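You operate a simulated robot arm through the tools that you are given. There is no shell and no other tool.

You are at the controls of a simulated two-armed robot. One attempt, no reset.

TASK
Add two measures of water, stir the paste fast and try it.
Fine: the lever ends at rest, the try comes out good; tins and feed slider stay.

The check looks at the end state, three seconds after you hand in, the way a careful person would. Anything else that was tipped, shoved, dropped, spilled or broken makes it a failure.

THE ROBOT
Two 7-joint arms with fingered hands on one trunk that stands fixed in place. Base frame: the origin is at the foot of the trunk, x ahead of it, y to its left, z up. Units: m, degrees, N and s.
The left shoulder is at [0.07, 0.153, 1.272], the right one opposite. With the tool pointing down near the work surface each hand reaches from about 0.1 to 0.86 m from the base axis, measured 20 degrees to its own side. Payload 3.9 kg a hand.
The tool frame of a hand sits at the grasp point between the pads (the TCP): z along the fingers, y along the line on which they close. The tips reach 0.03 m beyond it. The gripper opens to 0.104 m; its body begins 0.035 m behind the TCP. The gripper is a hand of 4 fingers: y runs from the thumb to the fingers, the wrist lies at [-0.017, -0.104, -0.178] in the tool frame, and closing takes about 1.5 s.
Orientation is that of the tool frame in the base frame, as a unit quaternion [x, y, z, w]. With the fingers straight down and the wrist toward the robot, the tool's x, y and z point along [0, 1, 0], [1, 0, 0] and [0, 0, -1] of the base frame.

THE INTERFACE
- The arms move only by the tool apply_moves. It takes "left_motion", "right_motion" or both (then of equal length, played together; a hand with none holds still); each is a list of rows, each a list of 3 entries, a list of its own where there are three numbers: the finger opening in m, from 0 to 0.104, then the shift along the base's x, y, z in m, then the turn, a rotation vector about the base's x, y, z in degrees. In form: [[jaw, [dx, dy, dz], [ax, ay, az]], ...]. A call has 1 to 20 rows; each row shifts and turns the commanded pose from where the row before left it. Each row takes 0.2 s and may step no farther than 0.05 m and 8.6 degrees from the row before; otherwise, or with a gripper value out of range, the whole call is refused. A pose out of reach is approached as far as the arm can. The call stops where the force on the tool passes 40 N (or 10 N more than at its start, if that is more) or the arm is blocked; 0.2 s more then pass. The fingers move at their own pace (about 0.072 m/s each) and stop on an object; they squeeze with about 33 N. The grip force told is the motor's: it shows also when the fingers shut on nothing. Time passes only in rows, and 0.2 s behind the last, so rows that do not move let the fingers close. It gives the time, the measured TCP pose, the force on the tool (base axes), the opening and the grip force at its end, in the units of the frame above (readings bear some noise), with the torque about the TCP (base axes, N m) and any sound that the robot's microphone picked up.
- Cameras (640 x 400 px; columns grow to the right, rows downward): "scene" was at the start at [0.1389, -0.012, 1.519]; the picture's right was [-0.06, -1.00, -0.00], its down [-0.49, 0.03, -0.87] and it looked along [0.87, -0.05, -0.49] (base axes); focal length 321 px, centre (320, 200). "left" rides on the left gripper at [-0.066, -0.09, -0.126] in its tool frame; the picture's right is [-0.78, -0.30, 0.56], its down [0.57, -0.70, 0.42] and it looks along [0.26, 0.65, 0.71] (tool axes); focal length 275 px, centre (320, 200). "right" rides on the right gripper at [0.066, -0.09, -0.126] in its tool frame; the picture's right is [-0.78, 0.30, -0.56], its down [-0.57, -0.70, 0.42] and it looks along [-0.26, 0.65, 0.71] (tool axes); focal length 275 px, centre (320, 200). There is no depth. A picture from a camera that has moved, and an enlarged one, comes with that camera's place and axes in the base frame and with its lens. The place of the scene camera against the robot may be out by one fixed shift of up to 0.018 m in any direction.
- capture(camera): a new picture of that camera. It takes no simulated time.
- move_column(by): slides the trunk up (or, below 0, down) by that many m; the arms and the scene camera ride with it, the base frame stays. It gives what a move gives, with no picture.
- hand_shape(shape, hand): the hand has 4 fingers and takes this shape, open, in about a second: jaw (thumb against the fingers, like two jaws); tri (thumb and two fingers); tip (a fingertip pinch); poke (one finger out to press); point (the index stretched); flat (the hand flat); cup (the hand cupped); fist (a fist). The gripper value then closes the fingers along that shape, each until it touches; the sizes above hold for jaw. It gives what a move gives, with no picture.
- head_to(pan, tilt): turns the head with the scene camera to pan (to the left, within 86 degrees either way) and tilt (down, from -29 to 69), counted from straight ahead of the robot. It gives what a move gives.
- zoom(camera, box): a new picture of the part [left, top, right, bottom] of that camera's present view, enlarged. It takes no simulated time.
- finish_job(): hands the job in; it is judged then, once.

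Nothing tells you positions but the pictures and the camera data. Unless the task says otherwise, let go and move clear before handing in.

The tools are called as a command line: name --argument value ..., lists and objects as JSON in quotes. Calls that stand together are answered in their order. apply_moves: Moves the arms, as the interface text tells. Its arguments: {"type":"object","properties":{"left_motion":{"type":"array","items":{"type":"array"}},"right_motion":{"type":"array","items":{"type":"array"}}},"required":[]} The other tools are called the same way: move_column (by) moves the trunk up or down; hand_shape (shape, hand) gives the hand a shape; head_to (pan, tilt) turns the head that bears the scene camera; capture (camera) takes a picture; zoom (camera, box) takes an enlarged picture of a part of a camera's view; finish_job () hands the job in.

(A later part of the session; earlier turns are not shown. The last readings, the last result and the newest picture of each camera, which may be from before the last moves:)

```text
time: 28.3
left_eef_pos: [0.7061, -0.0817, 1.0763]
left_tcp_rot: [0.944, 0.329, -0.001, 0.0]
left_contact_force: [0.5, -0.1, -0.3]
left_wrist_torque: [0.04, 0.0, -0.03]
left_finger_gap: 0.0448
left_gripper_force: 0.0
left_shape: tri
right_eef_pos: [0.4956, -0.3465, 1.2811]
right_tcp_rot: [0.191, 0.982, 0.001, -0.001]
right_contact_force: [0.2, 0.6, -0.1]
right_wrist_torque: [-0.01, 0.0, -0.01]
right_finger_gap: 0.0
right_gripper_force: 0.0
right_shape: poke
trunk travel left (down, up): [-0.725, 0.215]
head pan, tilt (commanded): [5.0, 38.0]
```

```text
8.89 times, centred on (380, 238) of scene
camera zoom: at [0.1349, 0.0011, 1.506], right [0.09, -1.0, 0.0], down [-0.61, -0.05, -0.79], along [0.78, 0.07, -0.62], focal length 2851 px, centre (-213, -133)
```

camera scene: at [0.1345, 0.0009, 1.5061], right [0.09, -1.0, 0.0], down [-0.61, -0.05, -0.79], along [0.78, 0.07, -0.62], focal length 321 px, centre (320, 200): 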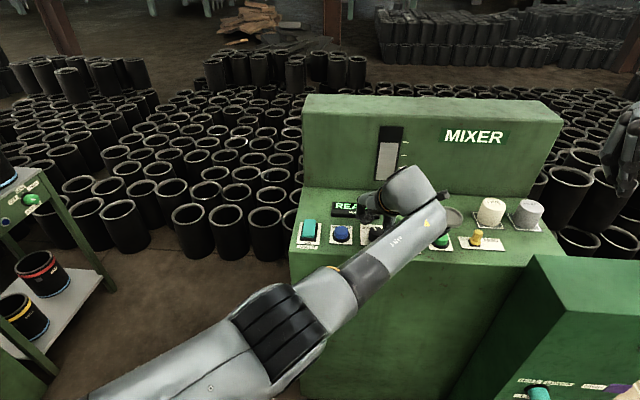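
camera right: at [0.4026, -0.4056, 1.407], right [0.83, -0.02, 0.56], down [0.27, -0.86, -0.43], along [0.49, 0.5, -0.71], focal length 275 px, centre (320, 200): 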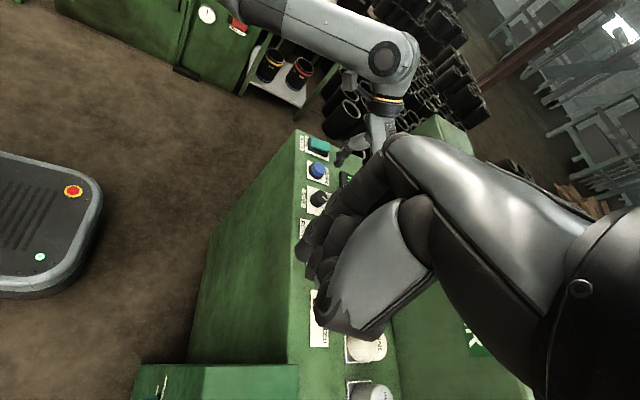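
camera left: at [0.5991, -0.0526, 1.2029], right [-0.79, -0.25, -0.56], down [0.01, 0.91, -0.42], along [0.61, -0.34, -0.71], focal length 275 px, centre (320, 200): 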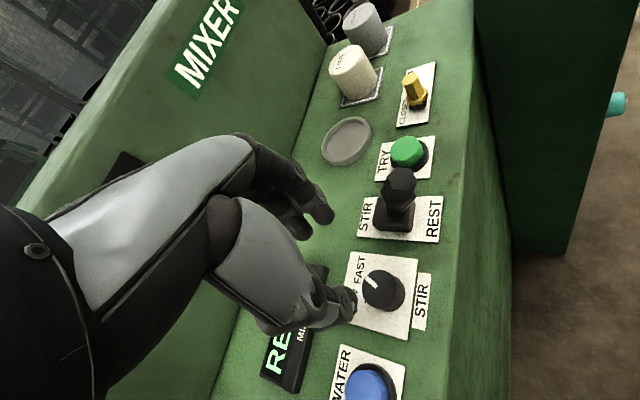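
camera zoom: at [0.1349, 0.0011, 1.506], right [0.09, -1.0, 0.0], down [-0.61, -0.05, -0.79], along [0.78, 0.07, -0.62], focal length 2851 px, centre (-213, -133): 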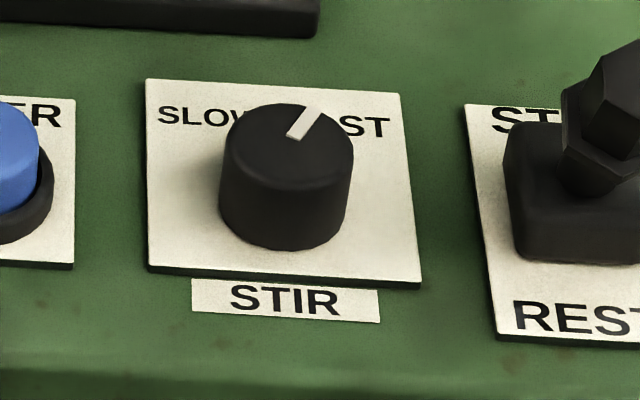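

The knob is set to FAST. Now the lever: its hex head is near [0.686, -0.165, 1.005], leaning toward REST (robot side). I'll pull the left hand back up and left as an observer, and turn the right hand back to straight ahead.

apply_moves --left_motion '[[0.045, [0.0, 0.0, 0.045], [0, 0, 0]], [0.045, [-0.02, 0.03, 0.03], [0, 0, 0]], [0.045, [-0.025, 0.035, 0.0], [0, 0, 0]], [0.045, [-0.025, 0.035, 0.0], [0, 0, 0]], [0.045, [-0.025, 0.035, 0.0], [0, 0, -8]], [0.045, [-0.025, 0.03, 0.0], [0, 0, -8]], [0.045, [0.0, 0.0, 0.0], [0, 0, 0]], [0.045, [0.0, 0.0, 0.0], [0, 0, 0]], [0.045, [0.0, 0.0, 0.0], [0, 0, 0]]]' --right_motion '[[0.0, [0.0, 0.0, 0.0], [0, 0, -8.5]], [0.0, [0.0, 0.0, 0.0], [0, 0, -8.5]], [0.0, [0.0, 0.0, 0.0], [0, 0, -8.5]], [0.0, [0.0, 0.0, 0.0], [0, 0, -8.5]], [0.0, [0.0, 0.0, 0.0], [0, 0, -8.5]], [0.0, [0.0, 0.0, 0.0], [0, 0, -8.5]], [0.0, [0.0, 0.0, 0.0], [0, 0, -8.5]], [0.0, [0.0, 0.0, 0.0], [0, 0, -8.5]], [0.0, [0.0, 0.0, 0.0], [0, 0, 0]]]'

hand_shape --hand "right" --shape "tri"

capture --camera "left"

capture --camera "right"

capture --camera "scene"

```text
time: 30.3
left_eef_pos: [0.5853, 0.0857, 1.1514]
left_tcp_rot: [0.981, 0.195, 0.0, 0.0]
left_contact_force: [0.4, 0.0, -0.1]
left_wrist_torque: [-0.03, -0.03, 0.02]
left_finger_gap: 0.0448
left_gripper_force: 0.0
left_shape: tri
right_eef_pos: [0.495, -0.3475, 1.2809]
right_tcp_rot: [0.707, 0.707, 0.0, 0.0]
right_contact_force: [1.0, -0.3, 0.8]
right_wrist_torque: [0.0, -0.01, -0.03]
right_finger_gap: 0.0
right_gripper_force: 0.1
right_shape: poke
trunk travel left (down, up): [-0.725, 0.215]
head pan, tilt (commanded): [5.0, 38.0]
```

```text
time: 31.2
left_eef_pos: [0.5857, 0.0854, 1.1504]
left_tcp_rot: [0.981, 0.194, 0.0, -0.001]
left_contact_force: [0.1, 0.1, -0.7]
left_wrist_torque: [-0.04, 0.01, -0.01]
left_finger_gap: 0.045
left_gripper_force: 0.1
left_shape: tri
right_eef_pos: [0.4966, -0.3481, 1.2806]
right_tcp_rot: [0.706, 0.708, 0.0, 0.0]
right_contact_force: [1.1, 0.9, 0.7]
right_wrist_torque: [0.01, -0.05, -0.02]
right_finger_gap: 0.1038
right_gripper_force: 0.0
right_shape: tri
trunk travel left (down, up): [-0.725, 0.215]
head pan, tilt (commanded): [5.0, 38.0]
```

```text
taken
camera left: at [0.4895, 0.143, 1.2763], right [-0.83, -0.02, -0.56], down [0.26, 0.87, -0.42], along [0.49, -0.5, -0.71], focal length 275 px, centre (320, 200)
```

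left: 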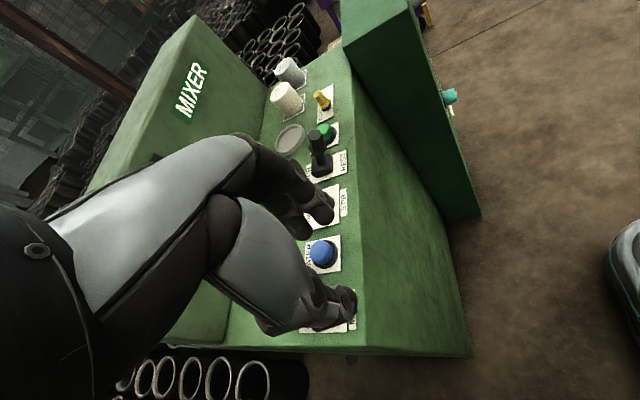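

```text
taken
camera right: at [0.4072, -0.2824, 1.4069], right [0.3, -0.78, 0.56], down [-0.7, -0.57, -0.43], along [0.65, -0.26, -0.71], focal length 275 px, centre (320, 200)
```

right: 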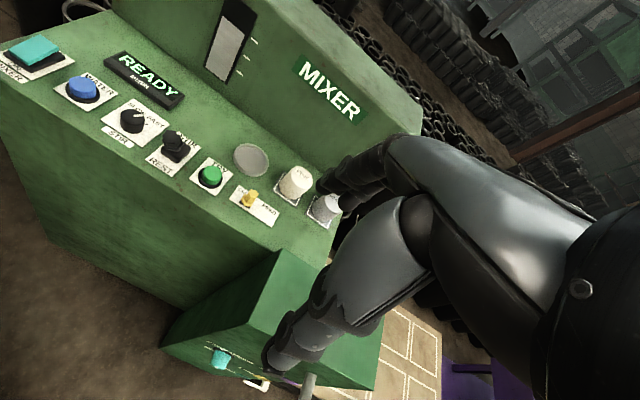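

```text
taken
camera scene: at [0.1344, 0.0012, 1.5061], right [0.09, -1.0, 0.0], down [-0.61, -0.05, -0.79], along [0.78, 0.07, -0.62], focal length 321 px, centre (320, 200)
```

scene: 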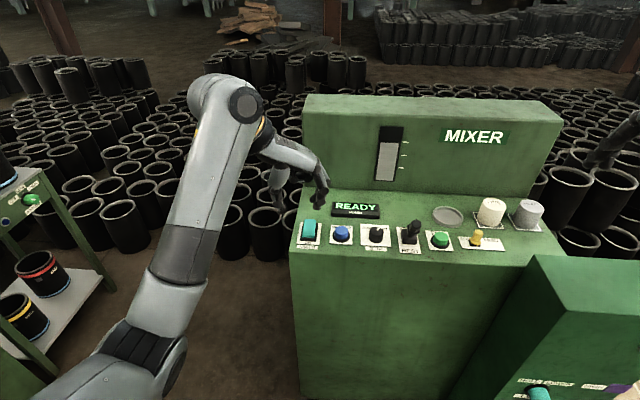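

The panel is unobstructed now. I'll zoom from three cameras to measure the lever precisely.

zoom --camera "left" --box '[280, 80, 380, 200]'

zoom --camera "right" --box '[140, 110, 300, 220]'

zoom --camera "scene" --box '[380, 190, 560, 270]'

```text
3.33 times, centred on (330, 140) of left
camera zoom: at [0.4895, 0.143, 1.2763], right [-0.83, -0.02, -0.56], down [0.26, 0.87, -0.42], along [0.49, -0.5, -0.71], focal length 918 px, centre (287, 400)
```

zoom: 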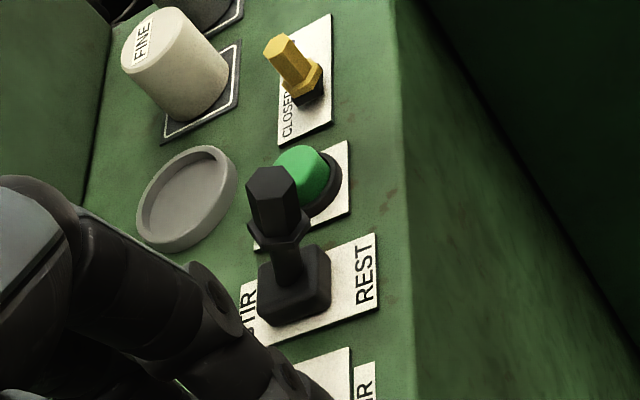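

```text
3.64 times, centred on (220, 165) of right
camera zoom: at [0.4072, -0.2824, 1.4069], right [0.3, -0.78, 0.56], down [-0.7, -0.57, -0.43], along [0.65, -0.26, -0.71], focal length 1001 px, centre (684, 327)
```

zoom: 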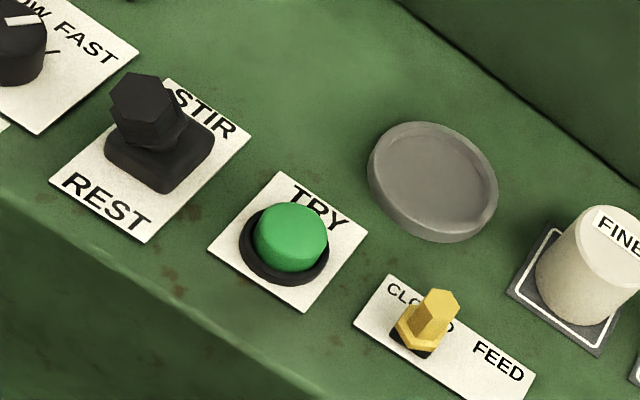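

```text
3.56 times, centred on (470, 230) of scene
camera zoom: at [0.1344, 0.0012, 1.5061], right [0.09, -1.0, 0.0], down [-0.61, -0.05, -0.79], along [0.78, 0.07, -0.62], focal length 1140 px, centre (-213, 93)
```

zoom: 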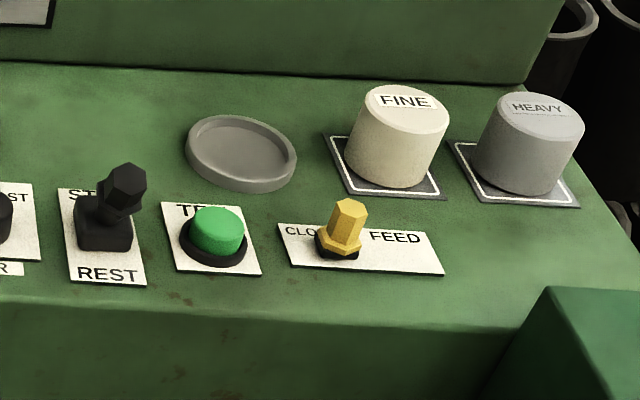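

I want to verify the knob really is at the FAST tick, so I'll zoom the right camera on the knob.

zoom --camera "right" --box '[95, 85, 185, 155]'

zoom --camera "right" --box '[90, 20, 270, 120]'

```text
5.71 times, centred on (140, 120) of right
camera zoom: at [0.4072, -0.2824, 1.4069], right [0.3, -0.78, 0.56], down [-0.7, -0.57, -0.43], along [0.65, -0.26, -0.71], focal length 1573 px, centre (1349, 657)
```

zoom: 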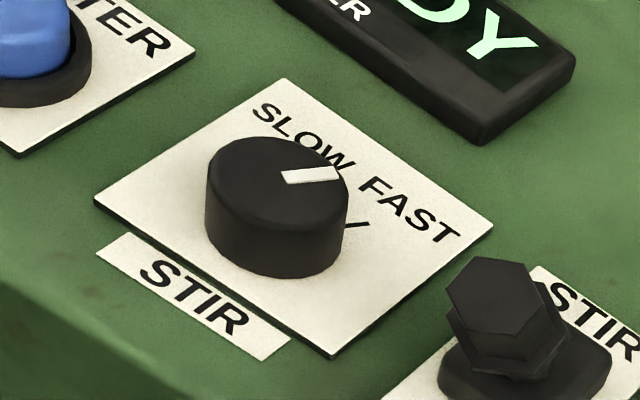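

```text
3.56 times, centred on (180, 70) of right
camera zoom: at [0.4072, -0.2824, 1.4069], right [0.3, -0.78, 0.56], down [-0.7, -0.57, -0.43], along [0.65, -0.26, -0.71], focal length 979 px, centre (818, 662)
```

zoom: 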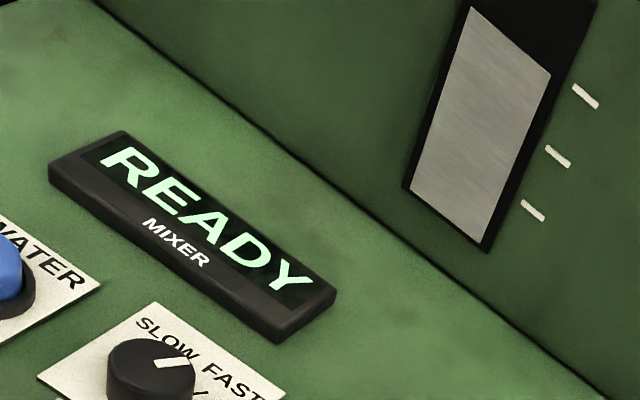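

The pointer lines up with the FAST tick within a few degrees. The lever head's top is at about [0.683, -0.162, 1.014], block at [0.713, -0.162, 0.95], leaning ~26° to REST. I'll bring the right hand above the lever with fingers ready to straddle the head.

apply_moves --right_motion '[[0.08, [0.033, 0.031, 0.0], [0, 0, 0]], [0.08, [0.033, 0.031, 0.0], [0, 0, 0]], [0.08, [0.033, 0.031, 0.0], [0, 0, 0]], [0.08, [0.033, 0.031, 0.0], [0, 0, 0]], [0.08, [0.033, 0.031, -0.01], [0, 0, 0]], [0.08, [0.028, 0.0305, -0.02], [0, 0, 0]], [0.08, [0.0, 0.0, -0.04], [0, 0, 0]], [0.08, [0.0, 0.0, -0.04], [0, 0, 0]], [0.08, [0.0, 0.0, -0.04], [0, 0, 0]], [0.08, [0.0, 0.0, 0.0], [0, 0, 0]], [0.08, [0.0, 0.0, 0.0], [0, 0, 0]]]'

capture --camera "right"

capture --camera "left"

capture --camera "scene"

```text
time: 33.6
left_eef_pos: [0.5854, 0.0851, 1.1501]
left_tcp_rot: [0.981, 0.194, 0.0, 0.0]
left_contact_force: [0.1, 0.6, -0.5]
left_wrist_torque: [0.0, 0.01, 0.01]
left_finger_gap: 0.0447
left_gripper_force: 0.0
left_shape: tri
right_eef_pos: [0.6895, -0.1601, 1.1341]
right_tcp_rot: [0.707, 0.708, 0.0, -0.001]
right_contact_force: [0.0, 0.7, -0.2]
right_wrist_torque: [0.01, 0.0, 0.02]
right_finger_gap: 0.08
right_gripper_force: 0.1
right_shape: tri
trunk travel left (down, up): [-0.725, 0.215]
head pan, tilt (commanded): [5.0, 38.0]
```

```text
taken
camera right: at [0.5999, -0.0942, 1.2597], right [0.3, -0.78, 0.56], down [-0.7, -0.57, -0.42], along [0.65, -0.26, -0.71], focal length 275 px, centre (320, 200)
```

right: 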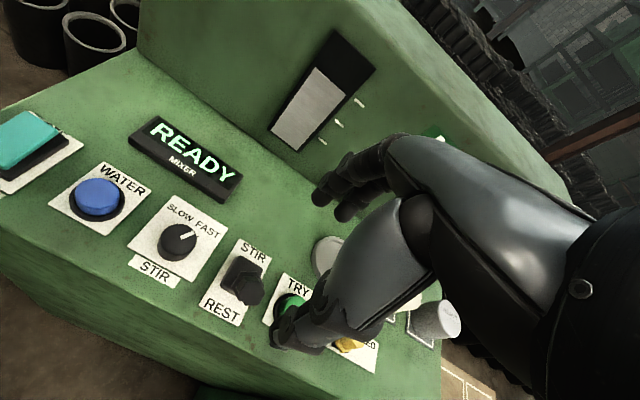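

```text
taken
camera left: at [0.4896, 0.1432, 1.2762], right [-0.83, -0.02, -0.56], down [0.26, 0.87, -0.42], along [0.49, -0.5, -0.71], focal length 275 px, centre (320, 200)
```

left: 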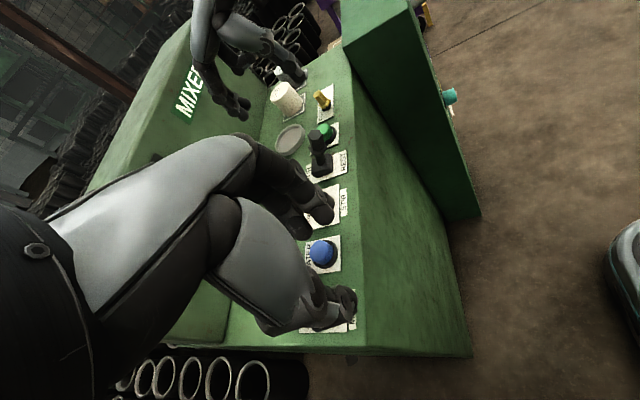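

```text
taken
camera scene: at [0.1345, 0.0014, 1.5061], right [0.09, -1.0, 0.0], down [-0.61, -0.05, -0.79], along [0.78, 0.07, -0.62], focal length 321 px, centre (320, 200)
```

scene: 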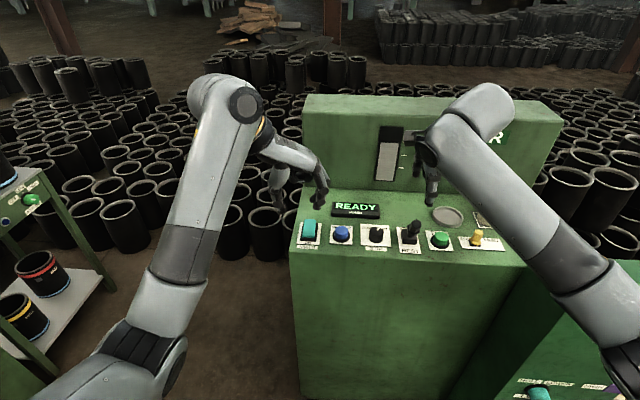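

The right hand is above the lever, clear of everything. I'll zoom in to refine the lever head's position against the grasp point.

zoom --camera "right" --box '[180, 200, 380, 360]'

zoom --camera "scene" --box '[370, 130, 490, 260]'

zoom --camera "left" --box '[190, 50, 350, 190]'

```text
2.50 times, centred on (280, 280) of right
camera zoom: at [0.5999, -0.0942, 1.2597], right [0.3, -0.78, 0.56], down [-0.7, -0.57, -0.42], along [0.65, -0.26, -0.71], focal length 688 px, centre (420, 0)
```

zoom: 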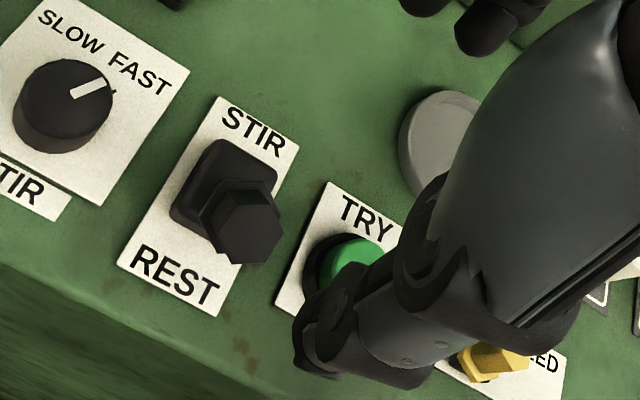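

```text
3.08 times, centred on (430, 195) of scene
camera zoom: at [0.1345, 0.0014, 1.5061], right [0.09, -1.0, 0.0], down [-0.61, -0.05, -0.79], along [0.78, 0.07, -0.62], focal length 987 px, centre (-18, 215)
```

zoom: 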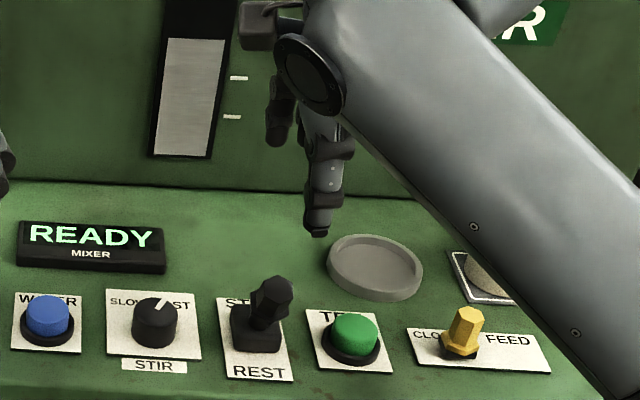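

```text
2.86 times, centred on (270, 120) of left
camera zoom: at [0.4896, 0.1432, 1.2762], right [-0.83, -0.02, -0.56], down [0.26, 0.87, -0.42], along [0.49, -0.5, -0.71], focal length 786 px, centre (463, 429)
```

zoom: 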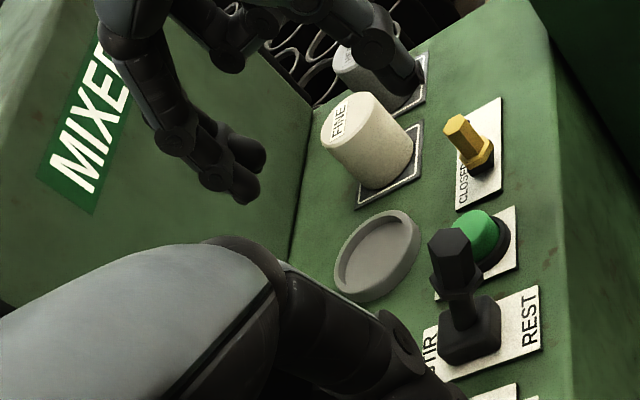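

The head's top centre comes out at [0.686, -0.159, 1.012], right beneath the grasp point. I'll lower to just above the head and check again.

apply_moves --right_motion '[[0.08, [0.0, 0.0, -0.03], [0, 0, 0]], [0.08, [0.0, 0.0, -0.03], [0, 0, 0]], [0.08, [0.0, 0.0, -0.01], [0, 0, 0]], [0.08, [0.0, 0.0, 0.0], [0, 0, 0]]]'

zoom --camera "right" --box '[180, 150, 380, 350]'

zoom --camera "left" --box '[250, 60, 370, 180]'

zoom --camera "scene" --box '[370, 130, 490, 260]'

```text
time: 34.6
left_eef_pos: [0.5845, 0.0846, 1.1509]
left_tcp_rot: [0.981, 0.194, 0.0, 0.001]
left_contact_force: [0.3, 0.3, 0.3]
left_wrist_torque: [-0.02, -0.01, 0.02]
left_finger_gap: 0.0447
left_gripper_force: 0.1
left_shape: tri
right_eef_pos: [0.6892, -0.1612, 1.0605]
right_tcp_rot: [0.706, 0.708, 0.0, 0.0]
right_contact_force: [0.2, 0.8, 0.5]
right_wrist_torque: [0.01, 0.01, 0.0]
right_finger_gap: 0.0803
right_gripper_force: 0.2
right_shape: tri
trunk travel left (down, up): [-0.725, 0.215]
head pan, tilt (commanded): [5.0, 38.0]
```

```text
2.00 times, centred on (280, 250) of right
camera zoom: at [0.6001, -0.0953, 1.187], right [0.3, -0.78, 0.56], down [-0.7, -0.57, -0.42], along [0.65, -0.26, -0.71], focal length 551 px, centre (400, 100)
```

zoom: 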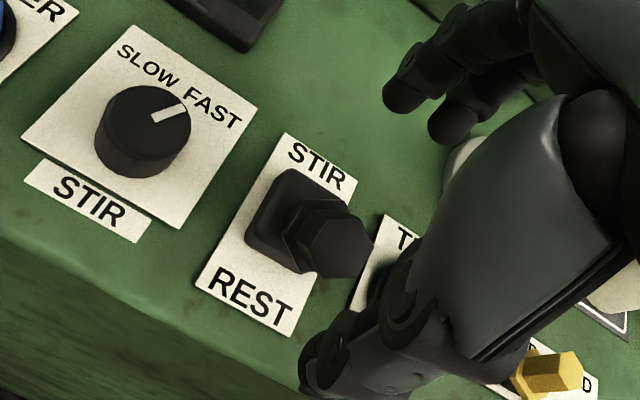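

```text
3.33 times, centred on (310, 120) of left
camera zoom: at [0.4896, 0.1431, 1.2762], right [-0.83, -0.02, -0.56], down [0.26, 0.87, -0.42], along [0.49, -0.5, -0.71], focal length 918 px, centre (353, 467)
```

zoom: 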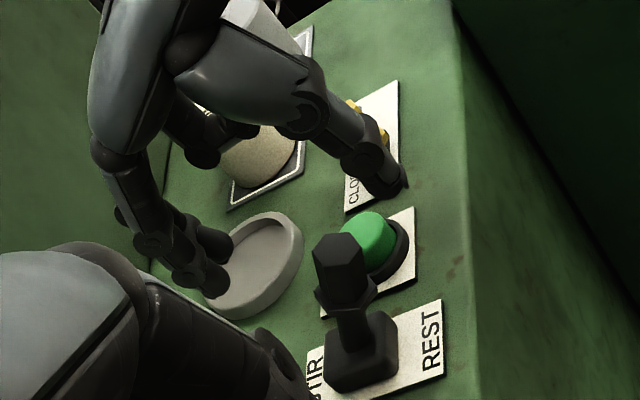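

```text
3.08 times, centred on (430, 195) of scene
camera zoom: at [0.1345, 0.0013, 1.5061], right [0.09, -1.0, 0.0], down [-0.61, -0.05, -0.79], along [0.78, 0.07, -0.62], focal length 987 px, centre (-18, 215)
```

zoom: 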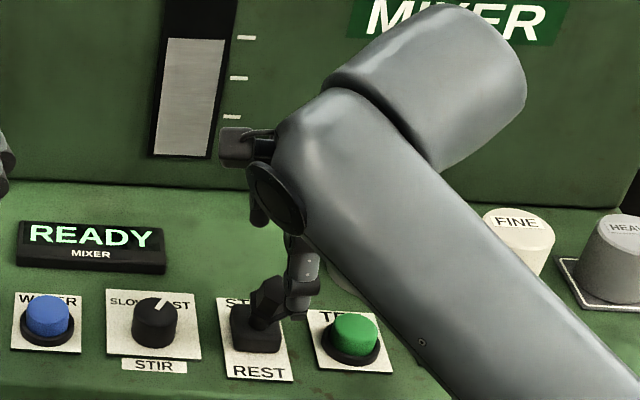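

The left camera shows the thumb on the near side and the fingers on the far side of the head, with good clearance. I'll lower to straddle height.

apply_moves --right_motion '[[0.08, [0.0, 0.001, -0.015], [0, 0, 0]], [0.08, [0.0, 0.0, -0.015], [0, 0, 0]], [0.08, [0.0, 0.0, -0.012], [0, 0, 0]], [0.08, [0.0, 0.0, 0.0], [0, 0, 0]]]'

zoom --camera "right" --box '[180, 150, 380, 350]'

zoom --camera "left" --box '[250, 60, 370, 180]'

zoom --camera "scene" --box '[370, 130, 490, 260]'

```text
time: 35.6
left_eef_pos: [0.5853, 0.0852, 1.1503]
left_tcp_rot: [0.981, 0.194, 0.0, 0.0]
left_contact_force: [0.0, -0.1, 0.2]
left_wrist_torque: [0.02, 0.02, 0.03]
left_finger_gap: 0.0446
left_gripper_force: 0.2
left_shape: tri
right_eef_pos: [0.6886, -0.1606, 1.0191]
right_tcp_rot: [0.707, 0.708, 0.0, 0.0]
right_contact_force: [-0.4, 0.4, -0.4]
right_wrist_torque: [0.02, 0.01, 0.0]
right_finger_gap: 0.0804
right_gripper_force: 0.1
right_shape: tri
trunk travel left (down, up): [-0.725, 0.215]
head pan, tilt (commanded): [5.0, 38.0]
```

```text
2.00 times, centred on (280, 250) of right
camera zoom: at [0.5992, -0.0958, 1.1471], right [0.3, -0.78, 0.56], down [-0.7, -0.57, -0.43], along [0.65, -0.26, -0.71], focal length 551 px, centre (400, 100)
```

zoom: 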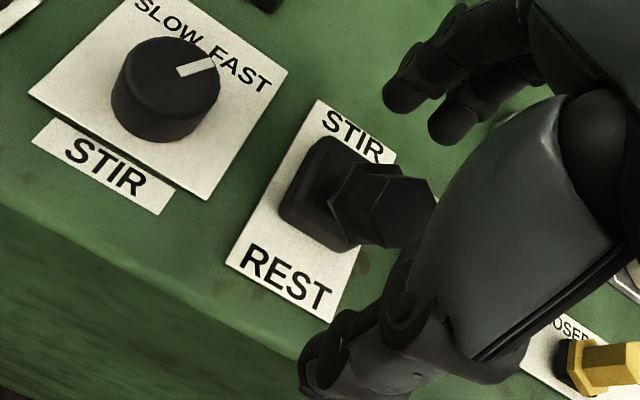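

```text
3.33 times, centred on (310, 120) of left
camera zoom: at [0.4895, 0.1432, 1.2763], right [-0.83, -0.02, -0.56], down [0.26, 0.87, -0.42], along [0.49, -0.5, -0.71], focal length 918 px, centre (353, 467)
```

zoom: 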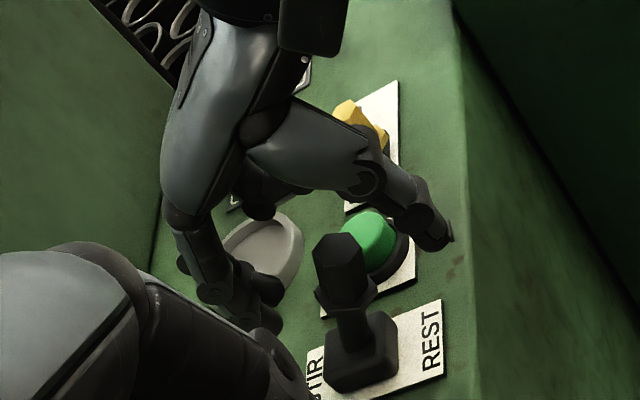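

```text
3.08 times, centred on (430, 195) of scene
camera zoom: at [0.1344, 0.0014, 1.5061], right [0.09, -1.0, 0.0], down [-0.61, -0.05, -0.79], along [0.78, 0.07, -0.62], focal length 987 px, centre (-18, 215)
```

zoom: 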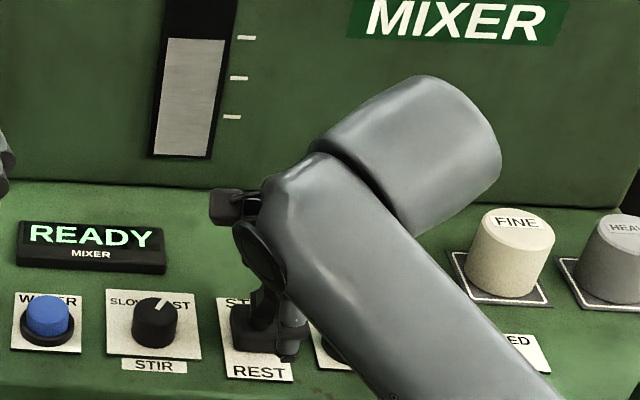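

The thumb tip is at about x≈0.640 at the head's height, and the fingers are behind the head. I'll lower 8 mm more, narrow the gap a little, and begin pushing the lever away toward STIR.

apply_moves --right_motion '[[0.065, [0.0, 0.0, -0.008], [0, 0, 0]], [0.065, [0.0, 0.0, 0.0], [0, 0, 0]], [0.065, [0.01, 0.0, 0.0], [0, 0, 0]], [0.065, [0.01, 0.0, 0.0], [0, 0, 0]], [0.065, [0.01, 0.0, 0.0], [0, 0, 0]], [0.065, [0.0, 0.0, 0.0], [0, 0, 0]]]'

zoom --camera "right" --box '[180, 150, 380, 350]'

zoom --camera "left" --box '[250, 60, 370, 180]'

```text
time: 37.0
left_eef_pos: [0.5844, 0.0864, 1.1502]
left_tcp_rot: [0.981, 0.195, 0.001, -0.001]
left_contact_force: [0.3, 0.9, -0.1]
left_wrist_torque: [0.01, 0.01, 0.01]
left_finger_gap: 0.0447
left_gripper_force: 0.0
left_shape: tri
right_eef_pos: [0.7191, -0.1615, 1.0111]
right_tcp_rot: [0.706, 0.708, 0.0, 0.0]
right_contact_force: [-1.2, -1.1, 1.6]
right_wrist_torque: [-0.01, 0.01, -0.03]
right_finger_gap: 0.0662
right_gripper_force: 0.1
right_shape: tri
trunk travel left (down, up): [-0.725, 0.215]
head pan, tilt (commanded): [5.0, 38.0]
```

```text
2.00 times, centred on (280, 250) of right
camera zoom: at [0.6296, -0.0954, 1.1369], right [0.3, -0.78, 0.56], down [-0.7, -0.57, -0.43], along [0.65, -0.26, -0.71], focal length 551 px, centre (400, 100)
```

zoom: 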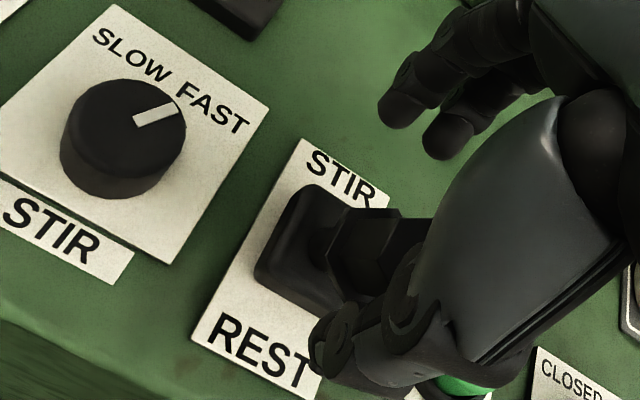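

```text
3.33 times, centred on (310, 120) of left
camera zoom: at [0.4892, 0.1431, 1.2764], right [-0.83, -0.02, -0.56], down [0.26, 0.87, -0.42], along [0.49, -0.5, -0.71], focal length 918 px, centre (353, 467)
```

zoom: 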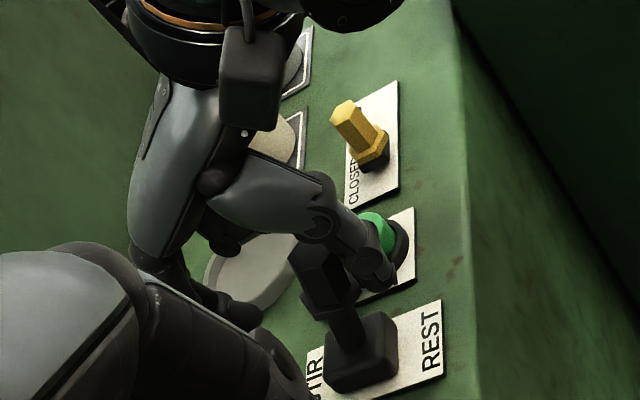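

The thumb is pushing the lever with little force and it has swung partway. I'll continue toward STIR.

apply_moves --right_motion '[[0.065, [0.01, 0.0, 0.0], [0, 0, 0]], [0.065, [0.01, 0.0, 0.0], [0, 0, 0]], [0.065, [0.0, 0.0, 0.0], [0, 0, 0]]]'

zoom --camera "right" --box '[180, 150, 380, 350]'

zoom --camera "left" --box '[250, 60, 370, 180]'

zoom --camera "scene" --box '[290, 110, 490, 260]'

```text
time: 37.8
left_eef_pos: [0.5852, 0.0851, 1.1507]
left_tcp_rot: [0.981, 0.194, 0.001, 0.0]
left_contact_force: [0.7, 0.4, 0.6]
left_wrist_torque: [0.0, 0.01, 0.02]
left_finger_gap: 0.045
left_gripper_force: 0.1
left_shape: tri
right_eef_pos: [0.7383, -0.1615, 1.0104]
right_tcp_rot: [0.706, 0.708, 0.0, 0.001]
right_contact_force: [-0.5, 0.2, -0.1]
right_wrist_torque: [0.02, 0.01, -0.01]
right_finger_gap: 0.0654
right_gripper_force: 0.1
right_shape: tri
trunk travel left (down, up): [-0.725, 0.215]
head pan, tilt (commanded): [5.0, 38.0]
```

```text
2.00 times, centred on (280, 250) of right
camera zoom: at [0.6502, -0.0951, 1.1367], right [0.3, -0.78, 0.56], down [-0.7, -0.57, -0.42], along [0.65, -0.26, -0.71], focal length 551 px, centre (400, 100)
```

zoom: 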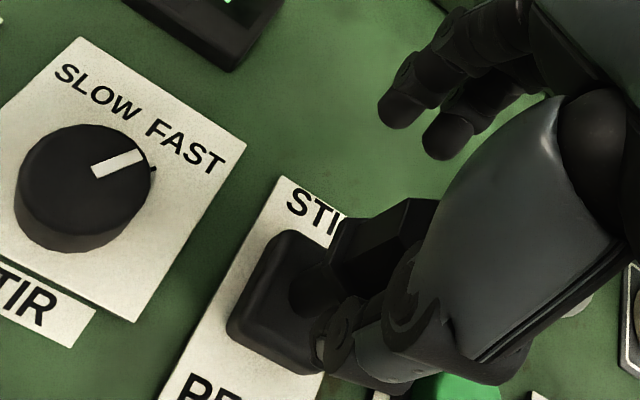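

```text
3.33 times, centred on (310, 120) of left
camera zoom: at [0.4892, 0.143, 1.2764], right [-0.83, -0.02, -0.56], down [0.26, 0.87, -0.42], along [0.49, -0.5, -0.71], focal length 918 px, centre (353, 467)
```

zoom: 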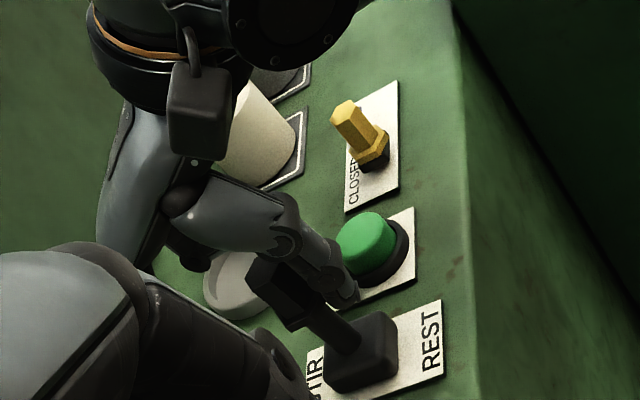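

```text
2.67 times, centred on (390, 185) of scene
camera zoom: at [0.1341, 0.0011, 1.5061], right [0.09, -1.0, 0.0], down [-0.61, -0.05, -0.79], along [0.79, 0.07, -0.62], focal length 855 px, centre (133, 240)
```

zoom: 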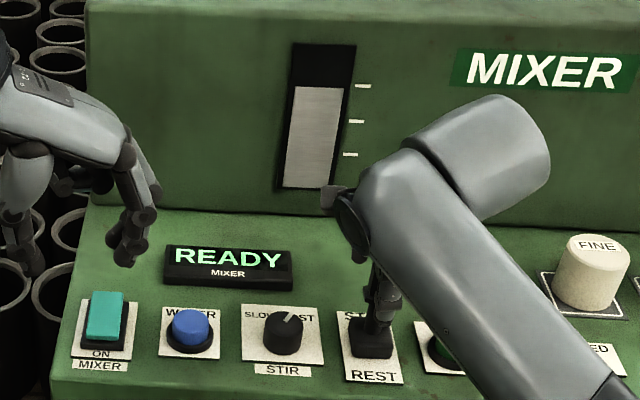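

The lever now leans past vertical toward STIR, but the display still says READY. I'll push a bit further and watch the force and display.

apply_moves --right_motion '[[0.065, [0.006, 0.0, 0.0], [0, 0, 0]], [0.065, [0.006, 0.0, 0.0], [0, 0, 0]], [0.065, [0.0, 0.0, 0.0], [0, 0, 0]]]'

zoom --camera "right" --box '[180, 150, 380, 350]'

zoom --camera "left" --box '[250, 60, 370, 180]'

zoom --camera "scene" --box '[290, 110, 490, 260]'

```text
time: 38.6
left_eef_pos: [0.5862, 0.084, 1.1499]
left_tcp_rot: [0.981, 0.193, -0.001, 0.0]
left_contact_force: [0.0, 0.4, 0.0]
left_wrist_torque: [0.0, 0.0, -0.01]
left_finger_gap: 0.0447
left_gripper_force: 0.1
left_shape: tri
right_eef_pos: [0.7532, -0.1605, 1.0101]
right_tcp_rot: [0.707, 0.707, -0.001, 0.001]
right_contact_force: [0.6, 0.3, -0.1]
right_wrist_torque: [-0.02, 0.01, 0.02]
right_finger_gap: 0.0654
right_gripper_force: 0.1
right_shape: tri
trunk travel left (down, up): [-0.725, 0.215]
head pan, tilt (commanded): [5.0, 38.0]
```

```text
2.00 times, centred on (280, 250) of right
camera zoom: at [0.6627, -0.0943, 1.1369], right [0.3, -0.78, 0.56], down [-0.7, -0.57, -0.43], along [0.65, -0.26, -0.71], focal length 551 px, centre (400, 100)
```

zoom: 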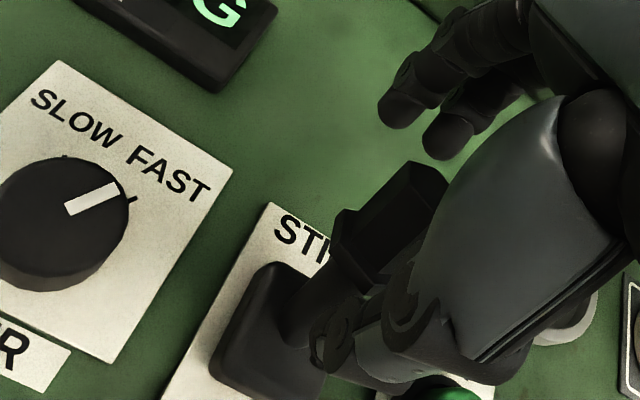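

```text
3.33 times, centred on (310, 120) of left
camera zoom: at [0.4895, 0.1431, 1.2763], right [-0.83, -0.02, -0.56], down [0.26, 0.87, -0.42], along [0.49, -0.5, -0.71], focal length 918 px, centre (353, 467)
```

zoom: 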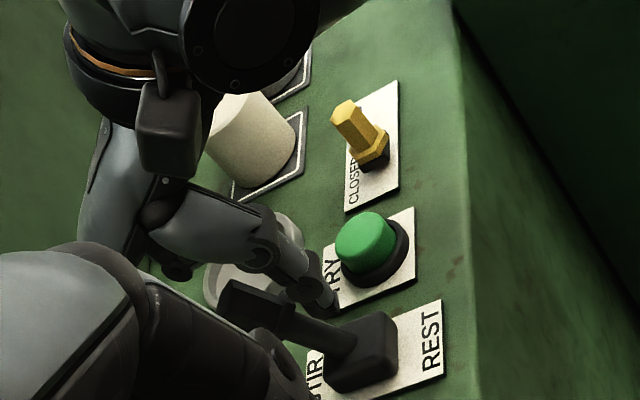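

```text
2.67 times, centred on (390, 185) of scene
camera zoom: at [0.1343, 0.0012, 1.5061], right [0.09, -1.0, 0.0], down [-0.61, -0.05, -0.79], along [0.79, 0.07, -0.62], focal length 855 px, centre (133, 240)
```

zoom: 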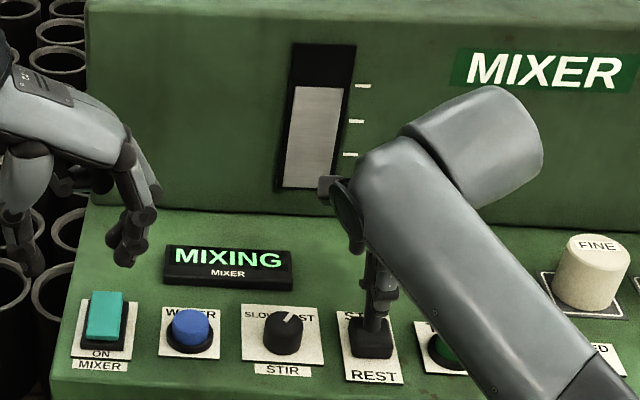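

The display now reads MIXING, so the lever has engaged STIR on FAST. I'll hold still and watch the display and gauge as time passes.

apply_moves --right_motion '[[0.065, [0.0, 0.0, 0.0], [0, 0, 0]], [0.065, [0.0, 0.0, 0.0], [0, 0, 0]], [0.065, [0.0, 0.0, 0.0], [0, 0, 0]], [0.065, [0.0, 0.0, 0.0], [0, 0, 0]], [0.065, [0.0, 0.0, 0.0], [0, 0, 0]]]'

zoom --camera "scene" --box '[290, 110, 490, 260]'

```text
time: 39.8
left_eef_pos: [0.5853, 0.0857, 1.1499]
left_tcp_rot: [0.981, 0.194, 0.0, 0.0]
left_contact_force: [-0.5, 0.4, 0.7]
left_wrist_torque: [0.05, 0.03, 0.03]
left_finger_gap: 0.0449
left_gripper_force: 0.1
left_shape: tri
right_eef_pos: [0.7525, -0.1592, 1.0116]
right_tcp_rot: [0.706, 0.708, -0.001, 0.0]
right_contact_force: [0.0, 0.1, -0.4]
right_wrist_torque: [0.01, 0.02, 0.02]
right_finger_gap: 0.0653
right_gripper_force: 0.1
right_shape: tri
trunk travel left (down, up): [-0.725, 0.215]
head pan, tilt (commanded): [5.0, 38.0]
```

```text
2.67 times, centred on (390, 185) of scene
camera zoom: at [0.1345, 0.0014, 1.5061], right [0.09, -1.0, 0.0], down [-0.61, -0.05, -0.79], along [0.78, 0.07, -0.62], focal length 855 px, centre (133, 240)
```

zoom: 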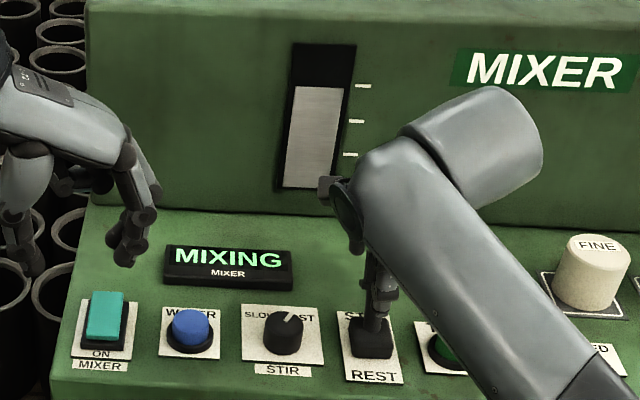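

Still MIXING with the gauge unchanged and no side forces. I'll wait another two seconds and look again.

apply_moves --right_motion '[[0.065, [0.0, 0.0, 0.0], [0, 0, 0]], [0.065, [0.0, 0.0, 0.0], [0, 0, 0]], [0.065, [0.0, 0.0, 0.0], [0, 0, 0]], [0.065, [0.0, 0.0, 0.0], [0, 0, 0]], [0.065, [0.0, 0.0, 0.0], [0, 0, 0]], [0.065, [0.0, 0.0, 0.0], [0, 0, 0]], [0.065, [0.0, 0.0, 0.0], [0, 0, 0]], [0.065, [0.0, 0.0, 0.0], [0, 0, 0]]]'

zoom --camera "scene" --box '[290, 110, 490, 260]'

```text
time: 41.6
left_eef_pos: [0.5851, 0.085, 1.1519]
left_tcp_rot: [0.981, 0.195, 0.0, 0.0]
left_contact_force: [0.4, -0.2, 0.0]
left_wrist_torque: [-0.02, 0.02, 0.01]
left_finger_gap: 0.0449
left_gripper_force: 0.0
left_shape: tri
right_eef_pos: [0.7517, -0.1603, 1.0107]
right_tcp_rot: [0.707, 0.708, 0.0, 0.0]
right_contact_force: [0.0, 0.3, -0.3]
right_wrist_torque: [-0.03, -0.03, 0.01]
right_finger_gap: 0.0653
right_gripper_force: 0.2
right_shape: tri
trunk travel left (down, up): [-0.725, 0.215]
head pan, tilt (commanded): [5.0, 38.0]
```

```text
2.67 times, centred on (390, 185) of scene
camera zoom: at [0.1345, 0.0014, 1.5061], right [0.09, -1.0, 0.0], down [-0.61, -0.05, -0.79], along [0.78, 0.07, -0.62], focal length 855 px, centre (133, 240)
```

zoom: 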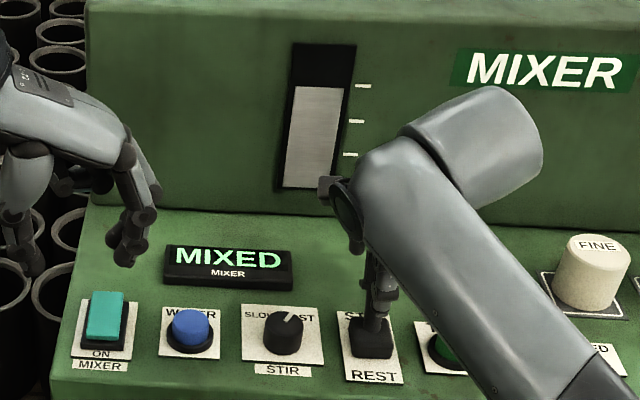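

The display reads MIXED. I'll draw the lever back toward REST with the fingers on its far side.

apply_moves --right_motion '[[0.065, [-0.012, 0.0, 0.0], [0, 0, 0]], [0.065, [-0.012, 0.0, 0.0], [0, 0, 0]], [0.065, [-0.012, 0.0, 0.0], [0, 0, 0]], [0.065, [-0.012, 0.0, 0.0], [0, 0, 0]], [0.065, [-0.01, 0.0, 0.0], [0, 0, 0]], [0.065, [0.0, 0.0, 0.0], [0, 0, 0]]]'

zoom --camera "scene" --box '[290, 110, 490, 260]'

zoom --camera "left" --box '[250, 60, 370, 180]'

zoom --camera "right" --box '[180, 150, 380, 350]'

```text
time: 43.0
left_eef_pos: [0.586, 0.0848, 1.1505]
left_tcp_rot: [0.981, 0.195, -0.002, 0.001]
left_contact_force: [0.3, -0.1, -0.5]
left_wrist_torque: [-0.01, -0.04, 0.04]
left_finger_gap: 0.0449
left_gripper_force: 0.0
left_shape: tri
right_eef_pos: [0.6948, -0.1614, 1.0113]
right_tcp_rot: [0.706, 0.708, -0.001, 0.0]
right_contact_force: [0.2, 0.2, -0.2]
right_wrist_torque: [-0.05, -0.01, 0.0]
right_finger_gap: 0.0653
right_gripper_force: 0.1
right_shape: tri
trunk travel left (down, up): [-0.725, 0.215]
head pan, tilt (commanded): [5.0, 38.0]
```

```text
2.67 times, centred on (390, 185) of scene
camera zoom: at [0.1349, 0.0016, 1.506], right [0.09, -1.0, 0.0], down [-0.61, -0.05, -0.79], along [0.78, 0.07, -0.62], focal length 855 px, centre (133, 240)
```

zoom: 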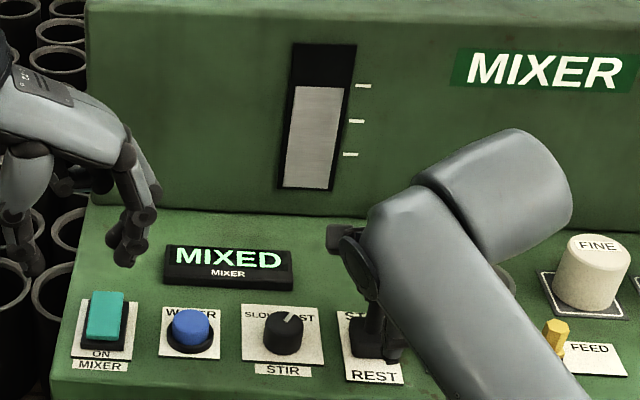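

```text
3.33 times, centred on (310, 120) of left
camera zoom: at [0.4899, 0.1434, 1.276], right [-0.83, -0.02, -0.56], down [0.26, 0.87, -0.42], along [0.49, -0.5, -0.71], focal length 918 px, centre (353, 467)
```

zoom: 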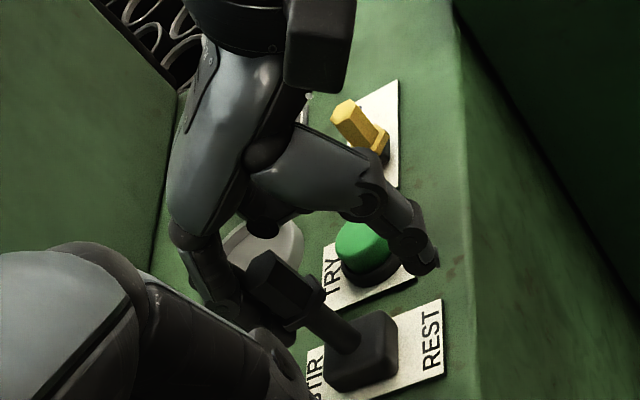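

```text
2.00 times, centred on (280, 250) of right
camera zoom: at [0.605, -0.0943, 1.1373], right [0.3, -0.78, 0.56], down [-0.7, -0.57, -0.42], along [0.65, -0.26, -0.71], focal length 551 px, centre (400, 100)
```

zoom: 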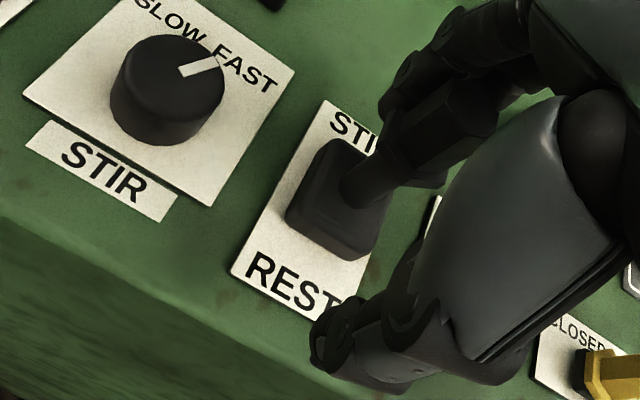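

The fingers are now pulling the lever and it stands about upright. I'll continue another 3.5 cm toward REST.

apply_moves --right_motion '[[0.065, [-0.01, 0.0, 0.0], [0, 0, 0]], [0.065, [-0.01, 0.0, 0.0], [0, 0, 0]], [0.065, [-0.008, 0.0, 0.0], [0, 0, 0]], [0.065, [0.0, 0.0, 0.0], [0, 0, 0]]]'

zoom --camera "left" --box '[250, 60, 370, 180]'

zoom --camera "right" --box '[180, 150, 380, 350]'

zoom --camera "scene" --box '[290, 110, 490, 260]'

```text
time: 44.0
left_eef_pos: [0.5871, 0.0847, 1.1504]
left_tcp_rot: [0.981, 0.194, 0.0, -0.001]
left_contact_force: [0.4, 0.2, -0.8]
left_wrist_torque: [0.03, -0.02, -0.01]
left_finger_gap: 0.0447
left_gripper_force: 0.0
left_shape: tri
right_eef_pos: [0.6655, -0.1621, 1.0112]
right_tcp_rot: [0.707, 0.708, 0.0, 0.0]
right_contact_force: [3.8, -0.5, -0.2]
right_wrist_torque: [-0.02, -0.07, -0.03]
right_finger_gap: 0.0671
right_gripper_force: 0.1
right_shape: tri
trunk travel left (down, up): [-0.725, 0.215]
head pan, tilt (commanded): [5.0, 38.0]
```

```text
3.33 times, centred on (310, 120) of left
camera zoom: at [0.4903, 0.1431, 1.276], right [-0.83, -0.02, -0.56], down [0.26, 0.87, -0.42], along [0.49, -0.5, -0.71], focal length 918 px, centre (353, 467)
```

zoom: 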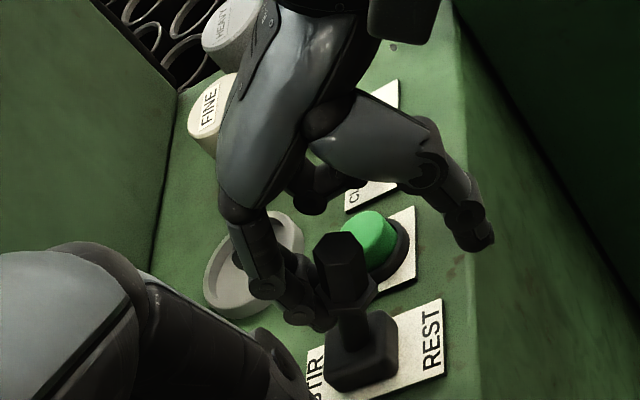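

```text
2.00 times, centred on (280, 250) of right
camera zoom: at [0.5767, -0.0955, 1.1366], right [0.3, -0.78, 0.56], down [-0.7, -0.57, -0.42], along [0.65, -0.26, -0.71], focal length 551 px, centre (400, 100)
```

zoom: 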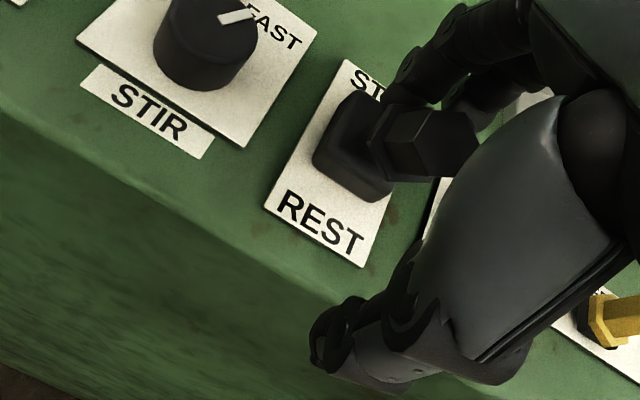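

```text
2.67 times, centred on (390, 185) of scene
camera zoom: at [0.1353, 0.0013, 1.506], right [0.09, -1.0, 0.0], down [-0.61, -0.05, -0.79], along [0.78, 0.07, -0.62], focal length 855 px, centre (133, 240)
```

zoom: 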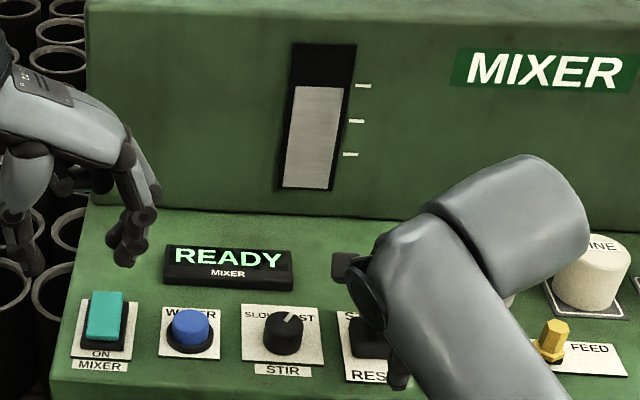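

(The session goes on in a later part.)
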